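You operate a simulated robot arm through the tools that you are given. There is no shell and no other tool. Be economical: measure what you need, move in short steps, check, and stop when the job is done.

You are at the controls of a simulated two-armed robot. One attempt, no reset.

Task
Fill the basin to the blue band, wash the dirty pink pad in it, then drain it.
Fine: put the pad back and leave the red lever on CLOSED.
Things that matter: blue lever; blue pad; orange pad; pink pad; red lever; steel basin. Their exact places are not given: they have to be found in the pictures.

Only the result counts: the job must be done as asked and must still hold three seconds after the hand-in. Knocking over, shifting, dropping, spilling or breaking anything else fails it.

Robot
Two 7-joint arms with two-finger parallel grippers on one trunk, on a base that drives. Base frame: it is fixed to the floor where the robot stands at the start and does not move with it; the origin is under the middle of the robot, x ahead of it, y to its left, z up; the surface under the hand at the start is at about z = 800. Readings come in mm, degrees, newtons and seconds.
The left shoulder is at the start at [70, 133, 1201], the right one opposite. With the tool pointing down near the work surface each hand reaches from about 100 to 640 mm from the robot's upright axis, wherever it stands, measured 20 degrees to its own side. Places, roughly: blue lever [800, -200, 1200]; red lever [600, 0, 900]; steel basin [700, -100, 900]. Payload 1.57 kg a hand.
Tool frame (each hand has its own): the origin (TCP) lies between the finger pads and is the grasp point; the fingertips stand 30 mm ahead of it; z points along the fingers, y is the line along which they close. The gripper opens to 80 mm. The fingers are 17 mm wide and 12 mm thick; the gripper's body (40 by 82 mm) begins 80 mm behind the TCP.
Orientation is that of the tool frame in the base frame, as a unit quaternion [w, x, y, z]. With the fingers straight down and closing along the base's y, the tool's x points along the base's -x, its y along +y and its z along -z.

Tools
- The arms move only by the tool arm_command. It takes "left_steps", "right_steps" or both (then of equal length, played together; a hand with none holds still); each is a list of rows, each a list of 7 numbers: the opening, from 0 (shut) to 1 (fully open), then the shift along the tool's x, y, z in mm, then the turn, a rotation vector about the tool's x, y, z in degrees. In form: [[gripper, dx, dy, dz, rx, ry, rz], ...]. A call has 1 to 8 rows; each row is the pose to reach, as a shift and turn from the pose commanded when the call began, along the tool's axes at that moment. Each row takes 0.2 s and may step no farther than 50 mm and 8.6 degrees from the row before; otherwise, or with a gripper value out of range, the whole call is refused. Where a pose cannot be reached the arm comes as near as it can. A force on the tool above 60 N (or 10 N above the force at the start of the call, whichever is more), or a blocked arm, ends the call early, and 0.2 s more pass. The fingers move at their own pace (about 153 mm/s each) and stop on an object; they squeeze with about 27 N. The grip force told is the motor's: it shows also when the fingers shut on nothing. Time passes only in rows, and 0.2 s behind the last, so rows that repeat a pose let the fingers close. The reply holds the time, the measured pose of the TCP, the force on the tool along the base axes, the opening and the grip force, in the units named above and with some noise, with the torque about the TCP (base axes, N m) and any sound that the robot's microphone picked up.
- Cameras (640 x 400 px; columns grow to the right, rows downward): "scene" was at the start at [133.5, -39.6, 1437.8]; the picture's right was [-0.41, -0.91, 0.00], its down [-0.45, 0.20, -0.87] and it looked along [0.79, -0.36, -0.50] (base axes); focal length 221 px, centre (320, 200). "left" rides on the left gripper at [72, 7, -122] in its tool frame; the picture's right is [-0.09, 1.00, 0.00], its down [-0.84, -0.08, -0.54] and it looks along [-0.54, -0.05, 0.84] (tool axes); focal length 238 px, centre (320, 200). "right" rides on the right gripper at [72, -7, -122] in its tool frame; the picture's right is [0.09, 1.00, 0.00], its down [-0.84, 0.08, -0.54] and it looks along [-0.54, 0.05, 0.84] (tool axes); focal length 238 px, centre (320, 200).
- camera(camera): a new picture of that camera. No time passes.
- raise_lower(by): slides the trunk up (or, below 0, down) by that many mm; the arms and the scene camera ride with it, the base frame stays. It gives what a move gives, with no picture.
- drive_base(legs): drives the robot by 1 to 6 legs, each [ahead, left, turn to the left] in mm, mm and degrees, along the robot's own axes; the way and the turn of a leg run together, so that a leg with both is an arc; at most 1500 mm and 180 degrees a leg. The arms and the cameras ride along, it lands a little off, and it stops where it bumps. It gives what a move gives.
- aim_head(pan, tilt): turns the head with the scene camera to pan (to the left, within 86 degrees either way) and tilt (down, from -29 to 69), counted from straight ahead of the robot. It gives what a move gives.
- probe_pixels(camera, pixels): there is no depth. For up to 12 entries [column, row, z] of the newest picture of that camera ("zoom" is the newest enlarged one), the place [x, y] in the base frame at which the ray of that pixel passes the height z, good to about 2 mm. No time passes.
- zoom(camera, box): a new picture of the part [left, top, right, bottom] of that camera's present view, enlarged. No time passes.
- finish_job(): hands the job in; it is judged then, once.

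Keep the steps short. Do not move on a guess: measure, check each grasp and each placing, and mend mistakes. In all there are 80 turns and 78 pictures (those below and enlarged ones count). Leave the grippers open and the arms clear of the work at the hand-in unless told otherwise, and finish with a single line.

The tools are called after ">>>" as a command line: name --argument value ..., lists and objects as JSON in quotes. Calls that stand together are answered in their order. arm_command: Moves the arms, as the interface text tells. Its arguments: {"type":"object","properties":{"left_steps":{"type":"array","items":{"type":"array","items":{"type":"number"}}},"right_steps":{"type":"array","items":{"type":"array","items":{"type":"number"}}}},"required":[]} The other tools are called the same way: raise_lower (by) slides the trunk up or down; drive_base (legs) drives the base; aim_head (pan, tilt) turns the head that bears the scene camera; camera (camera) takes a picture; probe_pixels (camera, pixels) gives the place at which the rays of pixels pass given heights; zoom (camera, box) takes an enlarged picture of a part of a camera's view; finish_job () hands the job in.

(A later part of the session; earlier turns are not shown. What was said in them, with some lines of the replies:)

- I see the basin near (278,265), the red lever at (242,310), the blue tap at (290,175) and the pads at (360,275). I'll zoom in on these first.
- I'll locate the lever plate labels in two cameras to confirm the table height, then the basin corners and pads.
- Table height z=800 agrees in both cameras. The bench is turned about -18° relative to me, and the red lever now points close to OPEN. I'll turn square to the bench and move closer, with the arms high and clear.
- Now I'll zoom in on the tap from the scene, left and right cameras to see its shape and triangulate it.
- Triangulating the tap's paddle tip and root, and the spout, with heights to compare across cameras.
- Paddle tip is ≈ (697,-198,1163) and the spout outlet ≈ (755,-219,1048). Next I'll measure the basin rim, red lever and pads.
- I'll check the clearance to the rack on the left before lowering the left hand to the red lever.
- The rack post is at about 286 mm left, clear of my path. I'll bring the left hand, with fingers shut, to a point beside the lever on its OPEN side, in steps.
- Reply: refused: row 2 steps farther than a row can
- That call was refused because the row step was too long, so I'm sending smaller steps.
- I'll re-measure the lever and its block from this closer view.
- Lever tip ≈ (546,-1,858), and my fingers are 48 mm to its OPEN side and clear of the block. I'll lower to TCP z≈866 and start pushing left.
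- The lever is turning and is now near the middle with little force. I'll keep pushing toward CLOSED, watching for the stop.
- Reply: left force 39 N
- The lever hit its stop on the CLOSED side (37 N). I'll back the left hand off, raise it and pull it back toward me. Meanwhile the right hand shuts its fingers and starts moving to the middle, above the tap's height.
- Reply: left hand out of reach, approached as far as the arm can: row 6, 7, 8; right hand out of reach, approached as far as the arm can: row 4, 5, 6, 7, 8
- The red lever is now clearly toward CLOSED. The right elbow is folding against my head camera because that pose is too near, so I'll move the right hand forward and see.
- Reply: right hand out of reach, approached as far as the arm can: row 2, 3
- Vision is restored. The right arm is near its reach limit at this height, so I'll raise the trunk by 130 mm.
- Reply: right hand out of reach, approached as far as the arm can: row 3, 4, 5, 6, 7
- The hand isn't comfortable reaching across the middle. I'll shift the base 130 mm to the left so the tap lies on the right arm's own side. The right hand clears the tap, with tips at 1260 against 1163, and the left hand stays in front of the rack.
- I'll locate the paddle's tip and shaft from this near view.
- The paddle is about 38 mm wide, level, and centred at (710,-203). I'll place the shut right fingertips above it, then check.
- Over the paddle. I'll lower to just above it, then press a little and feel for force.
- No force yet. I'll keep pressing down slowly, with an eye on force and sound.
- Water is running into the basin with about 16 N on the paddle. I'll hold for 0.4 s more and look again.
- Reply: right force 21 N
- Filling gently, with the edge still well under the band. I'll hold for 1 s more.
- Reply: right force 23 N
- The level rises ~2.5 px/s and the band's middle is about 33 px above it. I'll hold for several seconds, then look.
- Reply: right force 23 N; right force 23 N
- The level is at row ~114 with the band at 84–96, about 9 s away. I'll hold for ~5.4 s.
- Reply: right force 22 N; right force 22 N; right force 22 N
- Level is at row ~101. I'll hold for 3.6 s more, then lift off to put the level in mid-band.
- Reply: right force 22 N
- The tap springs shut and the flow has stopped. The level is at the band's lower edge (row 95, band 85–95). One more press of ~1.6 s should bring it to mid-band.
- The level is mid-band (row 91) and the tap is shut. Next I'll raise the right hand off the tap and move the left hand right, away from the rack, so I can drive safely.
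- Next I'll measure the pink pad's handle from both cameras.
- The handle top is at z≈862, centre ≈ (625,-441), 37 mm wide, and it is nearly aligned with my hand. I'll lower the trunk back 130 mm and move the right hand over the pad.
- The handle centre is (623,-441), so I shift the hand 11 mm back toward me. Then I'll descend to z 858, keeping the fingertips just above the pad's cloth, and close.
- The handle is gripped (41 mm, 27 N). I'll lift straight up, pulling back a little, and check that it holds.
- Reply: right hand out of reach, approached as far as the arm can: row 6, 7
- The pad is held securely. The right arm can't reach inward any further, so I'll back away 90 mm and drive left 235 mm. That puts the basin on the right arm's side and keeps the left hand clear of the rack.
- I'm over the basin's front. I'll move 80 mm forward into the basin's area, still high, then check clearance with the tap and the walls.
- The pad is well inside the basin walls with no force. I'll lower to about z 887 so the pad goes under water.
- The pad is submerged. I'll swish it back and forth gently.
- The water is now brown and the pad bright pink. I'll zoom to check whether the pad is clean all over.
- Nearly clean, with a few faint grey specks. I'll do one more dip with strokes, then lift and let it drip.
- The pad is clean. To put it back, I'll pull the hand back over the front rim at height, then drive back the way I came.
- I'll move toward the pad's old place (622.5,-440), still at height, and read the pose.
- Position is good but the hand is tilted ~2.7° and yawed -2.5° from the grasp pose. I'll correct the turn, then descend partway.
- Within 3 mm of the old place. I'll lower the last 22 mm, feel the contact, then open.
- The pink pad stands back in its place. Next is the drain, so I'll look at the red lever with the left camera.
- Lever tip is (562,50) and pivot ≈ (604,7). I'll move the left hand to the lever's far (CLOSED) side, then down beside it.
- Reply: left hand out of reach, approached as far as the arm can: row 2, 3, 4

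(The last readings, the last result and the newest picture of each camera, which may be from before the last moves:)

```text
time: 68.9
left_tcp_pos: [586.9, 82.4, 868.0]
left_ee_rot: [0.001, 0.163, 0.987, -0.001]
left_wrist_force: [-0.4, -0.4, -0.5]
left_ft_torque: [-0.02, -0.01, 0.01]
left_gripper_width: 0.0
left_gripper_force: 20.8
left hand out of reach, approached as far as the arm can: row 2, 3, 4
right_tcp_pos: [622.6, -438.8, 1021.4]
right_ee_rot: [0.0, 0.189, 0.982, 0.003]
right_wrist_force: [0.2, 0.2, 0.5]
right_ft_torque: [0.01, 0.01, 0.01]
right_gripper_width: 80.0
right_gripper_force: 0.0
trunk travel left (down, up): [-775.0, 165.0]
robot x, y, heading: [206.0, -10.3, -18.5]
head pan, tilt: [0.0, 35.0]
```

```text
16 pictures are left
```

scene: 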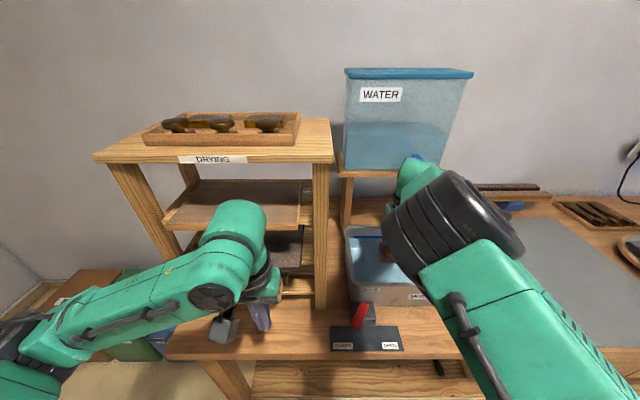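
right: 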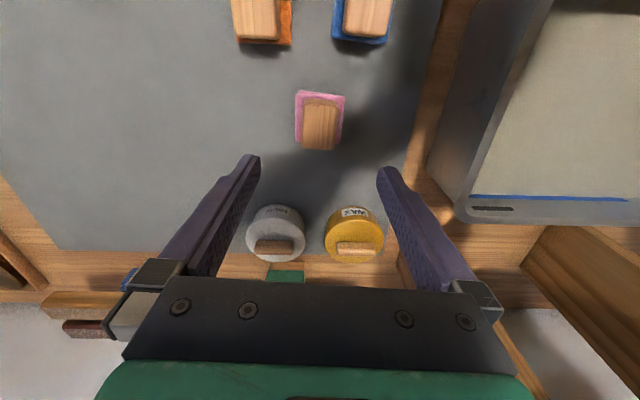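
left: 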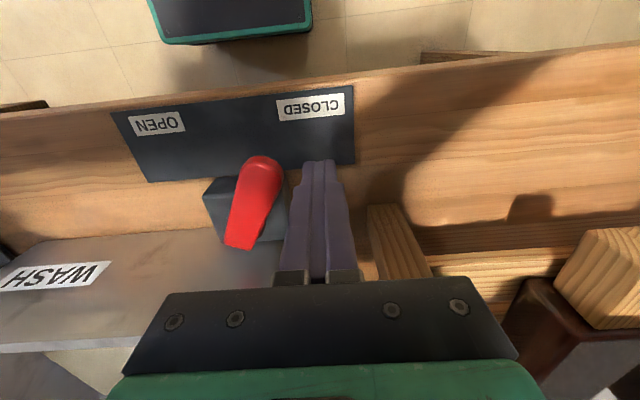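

The fingers stand just left of the lever. I'll push right toward OPEN.

>>> arm_command --left_steps '[[0, 0, -12, 0, 0, 0, 0], [0, 0, -24, 0, 0, 0, 0], [0, 0, -36, 0, 0, 0, 0], [0, 0, -46, 0, 0, 0, 0], [0, 0, -54, 0, 0, 0, 0], [0, 0, -62, 0, 0, 0, 0], [0, 0, -68, 0, 0, 0, 0]]'

>>> camera --camera "left"

```text
time: 70.5
left_tcp_pos: [567.6, 24.5, 867.1]
left_ee_rot: [0.0, 0.16, 0.987, 0.002]
left_wrist_force: [10.3, 29.1, 4.9]
left_ft_torque: [0.28, -0.12, 0.2]
left_gripper_width: 0.0
left_gripper_force: 21.3
right_tcp_pos: [623.3, -432.9, 1022.9]
right_ee_rot: [0.0, 0.187, 0.982, -0.002]
right_wrist_force: [0.6, 0.3, 0.1]
right_ft_torque: [0.02, 0.02, -0.01]
right_gripper_width: 80.1
right_gripper_force: 0.0
trunk travel left (down, up): [-775.0, 165.0]
robot x, y, heading: [203.9, -9.6, -18.7]
head pan, tilt: [0.0, 35.0]
```

```text
15 pictures are left
```

left: 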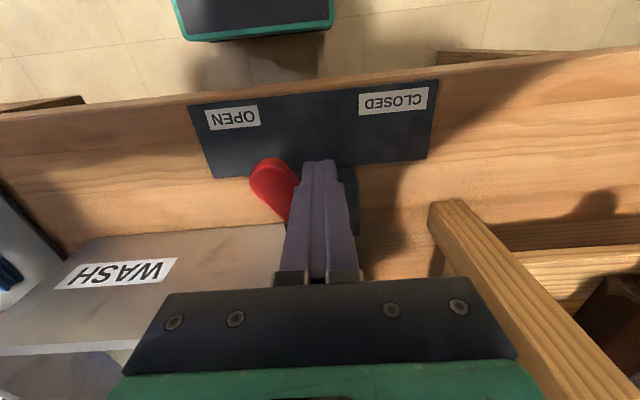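

The lever is on OPEN (29 N at its stop). I'll lift the left hand, cross above to the other side and look into the basin while it drains.

>>> arm_command --left_steps '[[0, 0, 14, 0, 0, 0, 0], [0, 0, 14, -45, 0, 0, 0], [0, 0, 14, -90, 0, 0, 0], [0, 2, 0, -128, 0, 0, 0], [0, 4, -36, -130, 0, 0, 0], [0, 6, -72, -130, 0, 0, 0], [0, 6, -72, -130, 0, 0, 0]]'

>>> camera --camera "left"

```text
time: 72.1
left_tcp_pos: [532.4, -46.4, 999.0]
left_ee_rot: [-0.001, 0.162, 0.987, -0.001]
left_wrist_force: [0.3, 0.1, -0.2]
left_ft_torque: [-0.02, 0.01, -0.01]
left_gripper_width: 0.1
left_gripper_force: 21.6
left hand out of reach, approached as far as the arm can: row 3, 4, 5
right_tcp_pos: [621.5, -438.0, 1022.4]
right_ee_rot: [0.0, 0.189, 0.982, 0.002]
right_wrist_force: [0.2, -0.4, -0.2]
right_ft_torque: [-0.02, 0.02, 0.01]
right_gripper_width: 79.9
right_gripper_force: 0.1
trunk travel left (down, up): [-775.0, 165.0]
robot x, y, heading: [207.5, -12.9, -18.8]
head pan, tilt: [0.0, 35.0]
```

```text
14 pictures are left
```

left: 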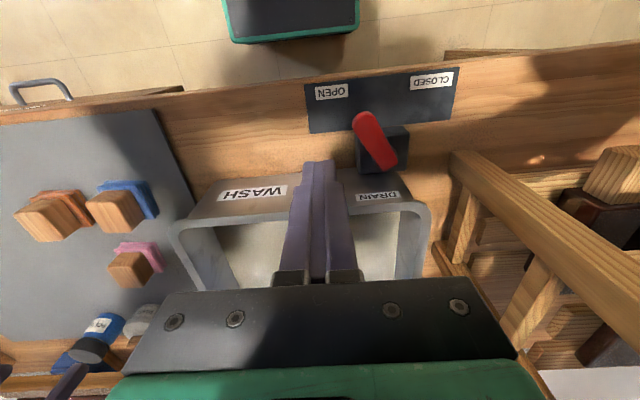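

Draining is under way. I'll hold for several seconds, then look with the head camera.

>>> arm_command --left_steps '[[0, 0, 0, 0, 0, 0, 0], [0, 0, 0, 0, 0, 0, 0], [0, 0, 0, 0, 0, 0, 0], [0, 0, 0, 0, 0, 0, 0], [0, 0, 0, 0, 0, 0, 0], [0, 0, 0, 0, 0, 0, 0], [0, 0, 0, 0, 0, 0, 0], [0, 0, 0, 0, 0, 0, 0]]'

>>> arm_command --left_steps '[[0, 0, 0, 0, 0, 0, 0], [0, 0, 0, 0, 0, 0, 0], [0, 0, 0, 0, 0, 0, 0], [0, 0, 0, 0, 0, 0, 0], [0, 0, 0, 0, 0, 0, 0], [0, 0, 0, 0, 0, 0, 0], [0, 0, 0, 0, 0, 0, 0], [0, 0, 0, 0, 0, 0, 0]]'

>>> camera --camera "scene"

```text
time: 73.9
left_tcp_pos: [534.2, -49.2, 999.2]
left_ee_rot: [-0.001, 0.163, 0.987, 0.0]
left_wrist_force: [0.4, 0.1, -0.2]
left_ft_torque: [-0.02, -0.02, 0.0]
left_gripper_width: 0.0
left_gripper_force: 21.5
right_tcp_pos: [621.3, -438.5, 1021.9]
right_ee_rot: [0.0, 0.188, 0.982, 0.002]
right_wrist_force: [0.6, 0.5, 0.1]
right_ft_torque: [0.02, 0.01, -0.01]
right_gripper_width: 79.9
right_gripper_force: 0.1
trunk travel left (down, up): [-775.0, 165.0]
robot x, y, heading: [208.3, -8.8, -18.5]
head pan, tilt: [0.0, 35.0]
```

```text
time: 75.7
left_tcp_pos: [533.5, -49.1, 998.1]
left_ee_rot: [0.0, 0.162, 0.987, -0.001]
left_wrist_force: [-0.1, 0.4, 0.0]
left_ft_torque: [0.02, 0.03, -0.02]
left_gripper_width: 0.0
left_gripper_force: 20.9
right_tcp_pos: [622.7, -439.4, 1021.3]
right_ee_rot: [0.001, 0.188, 0.982, 0.003]
right_wrist_force: [0.6, -0.2, -0.1]
right_ft_torque: [0.0, 0.03, -0.01]
right_gripper_width: 80.0
right_gripper_force: 0.1
trunk travel left (down, up): [-775.0, 165.0]
robot x, y, heading: [209.5, -9.5, -18.5]
head pan, tilt: [0.0, 35.0]
```

```text
13 pictures are left
```

scene: 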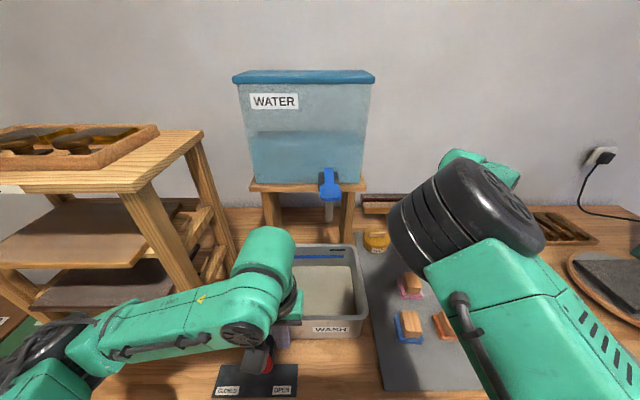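

The level has sunk below the band but the water is still brown. I'll wait longer.

>>> arm_command --left_steps '[[0, 0, 0, 0, 0, 0, 0], [0, 0, 0, 0, 0, 0, 0], [0, 0, 0, 0, 0, 0, 0], [0, 0, 0, 0, 0, 0, 0], [0, 0, 0, 0, 0, 0, 0], [0, 0, 0, 0, 0, 0, 0], [0, 0, 0, 0, 0, 0, 0], [0, 0, 0, 0, 0, 0, 0]]'

>>> arm_command --left_steps '[[0, 0, 0, 0, 0, 0, 0], [0, 0, 0, 0, 0, 0, 0], [0, 0, 0, 0, 0, 0, 0], [0, 0, 0, 0, 0, 0, 0], [0, 0, 0, 0, 0, 0, 0], [0, 0, 0, 0, 0, 0, 0], [0, 0, 0, 0, 0, 0, 0], [0, 0, 0, 0, 0, 0, 0]]'

>>> arm_command --left_steps '[[0, 0, 0, 0, 0, 0, 0], [0, 0, 0, 0, 0, 0, 0], [0, 0, 0, 0, 0, 0, 0], [0, 0, 0, 0, 0, 0, 0], [0, 0, 0, 0, 0, 0, 0], [0, 0, 0, 0, 0, 0, 0], [0, 0, 0, 0, 0, 0, 0], [0, 0, 0, 0, 0, 0, 0]]'

>>> zoom --camera "scene" --box '[270, 235, 380, 345]'

```text
time: 77.5
left_tcp_pos: [536.0, -49.1, 998.4]
left_ee_rot: [-0.002, 0.162, 0.987, 0.0]
left_wrist_force: [-0.4, 0.1, -0.1]
left_ft_torque: [0.03, -0.03, 0.01]
left_gripper_width: 0.0
left_gripper_force: 21.3
right_tcp_pos: [623.0, -440.6, 1020.4]
right_ee_rot: [0.0, 0.189, 0.982, 0.002]
right_wrist_force: [-0.3, -1.0, 0.7]
right_ft_torque: [0.0, 0.0, 0.02]
right_gripper_width: 80.1
right_gripper_force: 0.1
trunk travel left (down, up): [-775.0, 165.0]
robot x, y, heading: [206.9, -11.6, -18.3]
head pan, tilt: [0.0, 35.0]
```

```text
time: 79.3
left_tcp_pos: [533.7, -48.5, 999.2]
left_ee_rot: [-0.001, 0.162, 0.987, 0.001]
left_wrist_force: [-0.8, -0.1, -0.2]
left_ft_torque: [0.0, 0.0, 0.0]
left_gripper_width: 0.0
left_gripper_force: 21.2
right_tcp_pos: [621.6, -439.1, 1020.6]
right_ee_rot: [-0.001, 0.189, 0.982, 0.003]
right_wrist_force: [0.0, -0.2, 0.6]
right_ft_torque: [0.05, -0.01, 0.02]
right_gripper_width: 80.0
right_gripper_force: 0.0
trunk travel left (down, up): [-775.0, 165.0]
robot x, y, heading: [206.7, -11.5, -18.7]
head pan, tilt: [0.0, 35.0]
```

```text
time: 81.1
left_tcp_pos: [533.5, -49.1, 1000.1]
left_ee_rot: [0.0, 0.163, 0.987, 0.001]
left_wrist_force: [0.2, 0.9, 1.0]
left_ft_torque: [0.0, 0.01, -0.01]
left_gripper_width: 0.0
left_gripper_force: 21.3
right_tcp_pos: [622.4, -439.0, 1020.9]
right_ee_rot: [0.0, 0.189, 0.982, 0.003]
right_wrist_force: [0.3, -0.1, 0.0]
right_ft_torque: [-0.04, -0.02, 0.0]
right_gripper_width: 79.8
right_gripper_force: 0.1
trunk travel left (down, up): [-775.0, 165.0]
robot x, y, heading: [204.7, -11.9, -18.9]
head pan, tilt: [0.0, 35.0]
```

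```text
3.64 times, centred on (325, 290) of scene
```

zoom: 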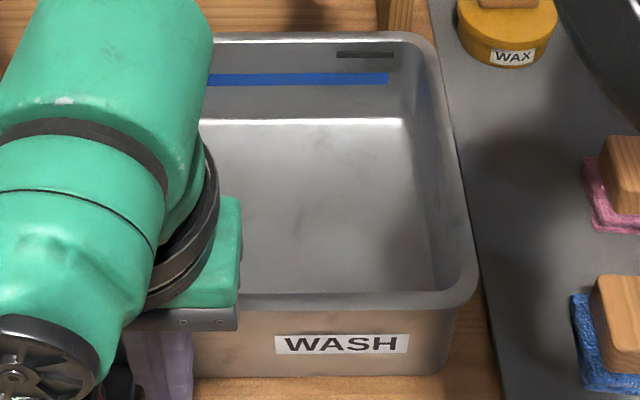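

The basin is empty. I'll wait a moment more for the last drops, then lower on the OPEN side and push the lever back to CLOSED.

>>> arm_command --left_steps '[[0, 0, 0, 0, 0, 0, 0], [0, 0, 0, 0, 0, 0, 0], [0, 0, 0, 0, 0, 0, 0], [0, 0, 0, 0, 0, 0, 0], [0, 0, 0, 0, 0, 0, 0], [0, 0, 0, 45, 0, 0, 0], [0, 0, 0, 90, 0, 0, 0], [0, 0, 0, 132, 0, 0, 0]]'

>>> arm_command --left_steps '[[0, 0, 15, 0, 0, 0, 0], [0, 0, 30, 0, 0, 0, 0], [0, 0, 44, 0, 0, 0, 0], [0, 0, 56, 0, 0, 0, 0], [0, 0, 66, 0, 0, 0, 0], [0, 0, 74, 0, 0, 0, 0], [0, 0, 82, 0, 0, 0, 0], [0, 0, 88, 0, 0, 0, 0]]'

>>> camera --camera "left"

```text
time: 82.9
left_tcp_pos: [532.6, -49.8, 864.9]
left_ee_rot: [-0.001, 0.162, 0.987, 0.0]
left_wrist_force: [0.3, 0.0, -0.2]
left_ft_torque: [-0.01, 0.01, -0.06]
left_gripper_width: 0.0
left_gripper_force: 21.6
right_tcp_pos: [622.1, -439.0, 1020.7]
right_ee_rot: [0.001, 0.188, 0.982, 0.002]
right_wrist_force: [0.0, 0.5, 0.9]
right_ft_torque: [0.02, 0.0, -0.01]
right_gripper_width: 80.2
right_gripper_force: 0.1
trunk travel left (down, up): [-775.0, 165.0]
robot x, y, heading: [207.3, -11.4, -18.8]
head pan, tilt: [0.0, 35.0]
```

```text
time: 84.7
left_tcp_pos: [559.6, 23.2, 866.6]
left_ee_rot: [-0.003, 0.165, 0.986, -0.001]
left_wrist_force: [-12.5, -31.3, -13.0]
left_ft_torque: [-0.43, 0.25, -0.25]
left_gripper_width: 0.0
left_gripper_force: 21.1
right_tcp_pos: [620.7, -447.1, 1018.5]
right_ee_rot: [0.001, 0.189, 0.982, 0.006]
right_wrist_force: [-0.3, -1.1, 0.4]
right_ft_torque: [-0.01, 0.01, -0.02]
right_gripper_width: 79.9
right_gripper_force: 0.1
trunk travel left (down, up): [-775.0, 165.0]
robot x, y, heading: [207.8, -12.3, -18.8]
head pan, tilt: [0.0, 35.0]
```

```text
11 pictures are left
```

left: 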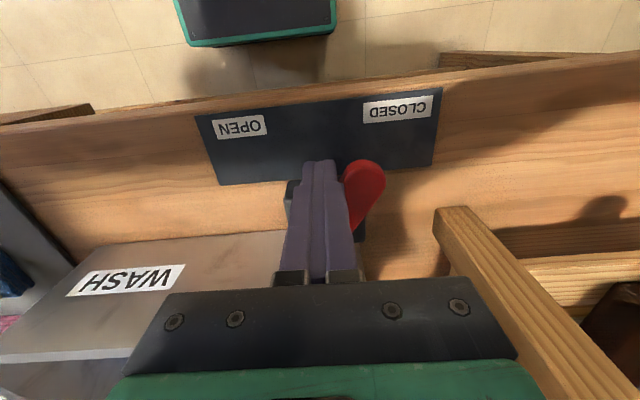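

CLOSED stop reached, same as before. I'll back off, lift clear, open the gripper and back the base away.

>>> arm_command --left_steps '[[0, 0, -12, 0, 0, 0, 0], [0, 0, -26, 0, 0, 0, 0], [0, 0, -30, -45, 0, 0, 0], [0, 0, -30, -90, 0, 0, 0], [0, 0, -35, -130, 0, 0, 0], [1, 0, -35, -150, 0, 0, 0], [1, 0, -35, -150, 0, 0, 0]]'

>>> drive_base --legs '[[-160, 0, 0]]'

>>> camera --camera "scene"

>>> camera --camera "left"

```text
time: 86.3
left_tcp_pos: [557.8, -5.6, 1017.7]
left_ee_rot: [-0.002, 0.163, 0.987, 0.001]
left_wrist_force: [0.5, 1.2, -0.2]
left_ft_torque: [-0.01, -0.01, 0.0]
left_gripper_width: 80.1
left_gripper_force: 0.1
left hand out of reach, approached as far as the arm can: row 4, 5, 6, 7
right_tcp_pos: [622.4, -438.8, 1022.1]
right_ee_rot: [0.001, 0.187, 0.982, 0.002]
right_wrist_force: [0.3, -0.6, 0.5]
right_ft_torque: [-0.01, 0.03, -0.02]
right_gripper_width: 79.9
right_gripper_force: 0.1
trunk travel left (down, up): [-775.0, 165.0]
robot x, y, heading: [209.0, -11.4, -18.6]
head pan, tilt: [0.0, 35.0]
```

```text
time: 87.7
left_tcp_pos: [410.9, 43.8, 1018.5]
left_ee_rot: [-0.001, 0.162, 0.987, 0.0]
left_wrist_force: [0.4, -0.1, 0.7]
left_ft_torque: [0.04, -0.01, 0.02]
left_gripper_width: 80.0
left_gripper_force: 0.0
right_tcp_pos: [473.8, -390.2, 1020.4]
right_ee_rot: [-0.001, 0.189, 0.982, 0.003]
right_wrist_force: [-0.4, 0.2, -0.1]
right_ft_torque: [-0.03, -0.01, -0.01]
right_gripper_width: 80.0
right_gripper_force: 0.0
trunk travel left (down, up): [-775.0, 165.0]
robot x, y, heading: [57.3, 40.7, -18.4]
head pan, tilt: [0.0, 35.0]
```

```text
10 pictures are left
```

scene: 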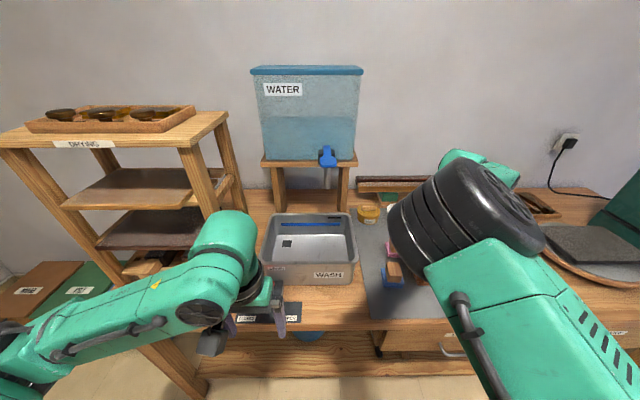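

```text
9 pictures are left
```

left: 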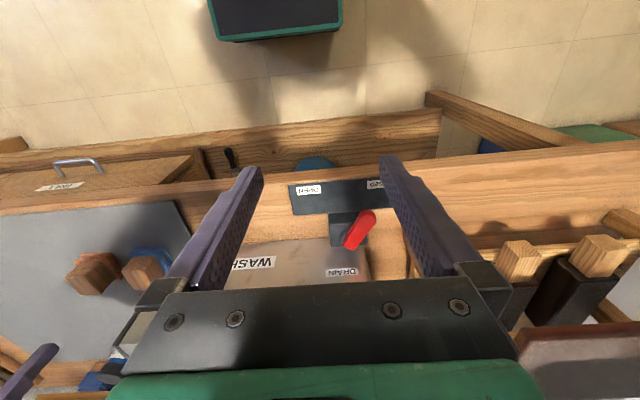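

A last check of the basin, tap and pads.

>>> zoom --camera "scene" --box '[250, 200, 430, 320]'

>>> camera --camera "right"

```text
3.33 times, centred on (340, 260) of scene
```

zoom: 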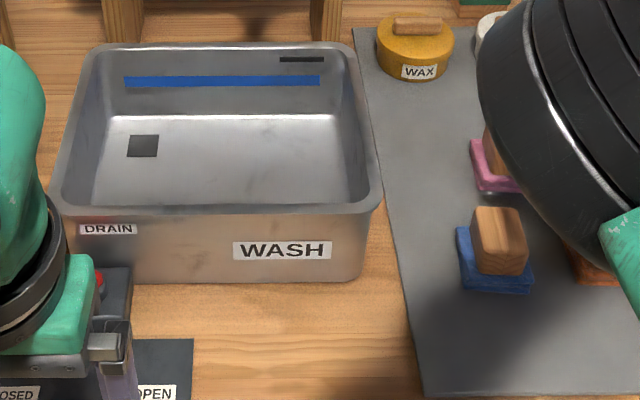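

```text
7 pictures are left
```

right: 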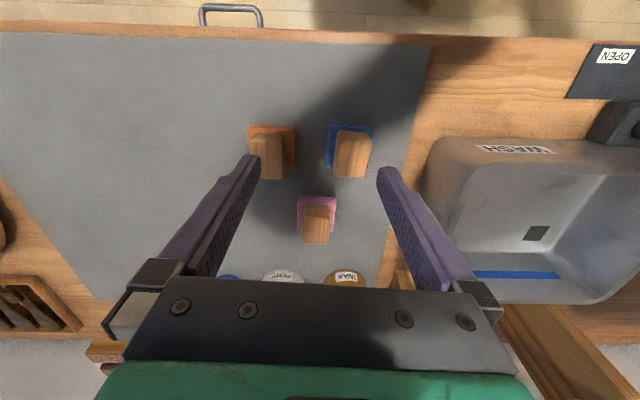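

The basin is empty, the lever is on CLOSED, the tap is shut and the clean pad is back in place. The grippers are open and clear, so I'm handing in.

>>> finish_job

```text
The job is handed in.
```

Job handed in: I filled the basin to the blue band, washed the pink pad and put it back, drained the basin, and left the red lever on CLOSED.
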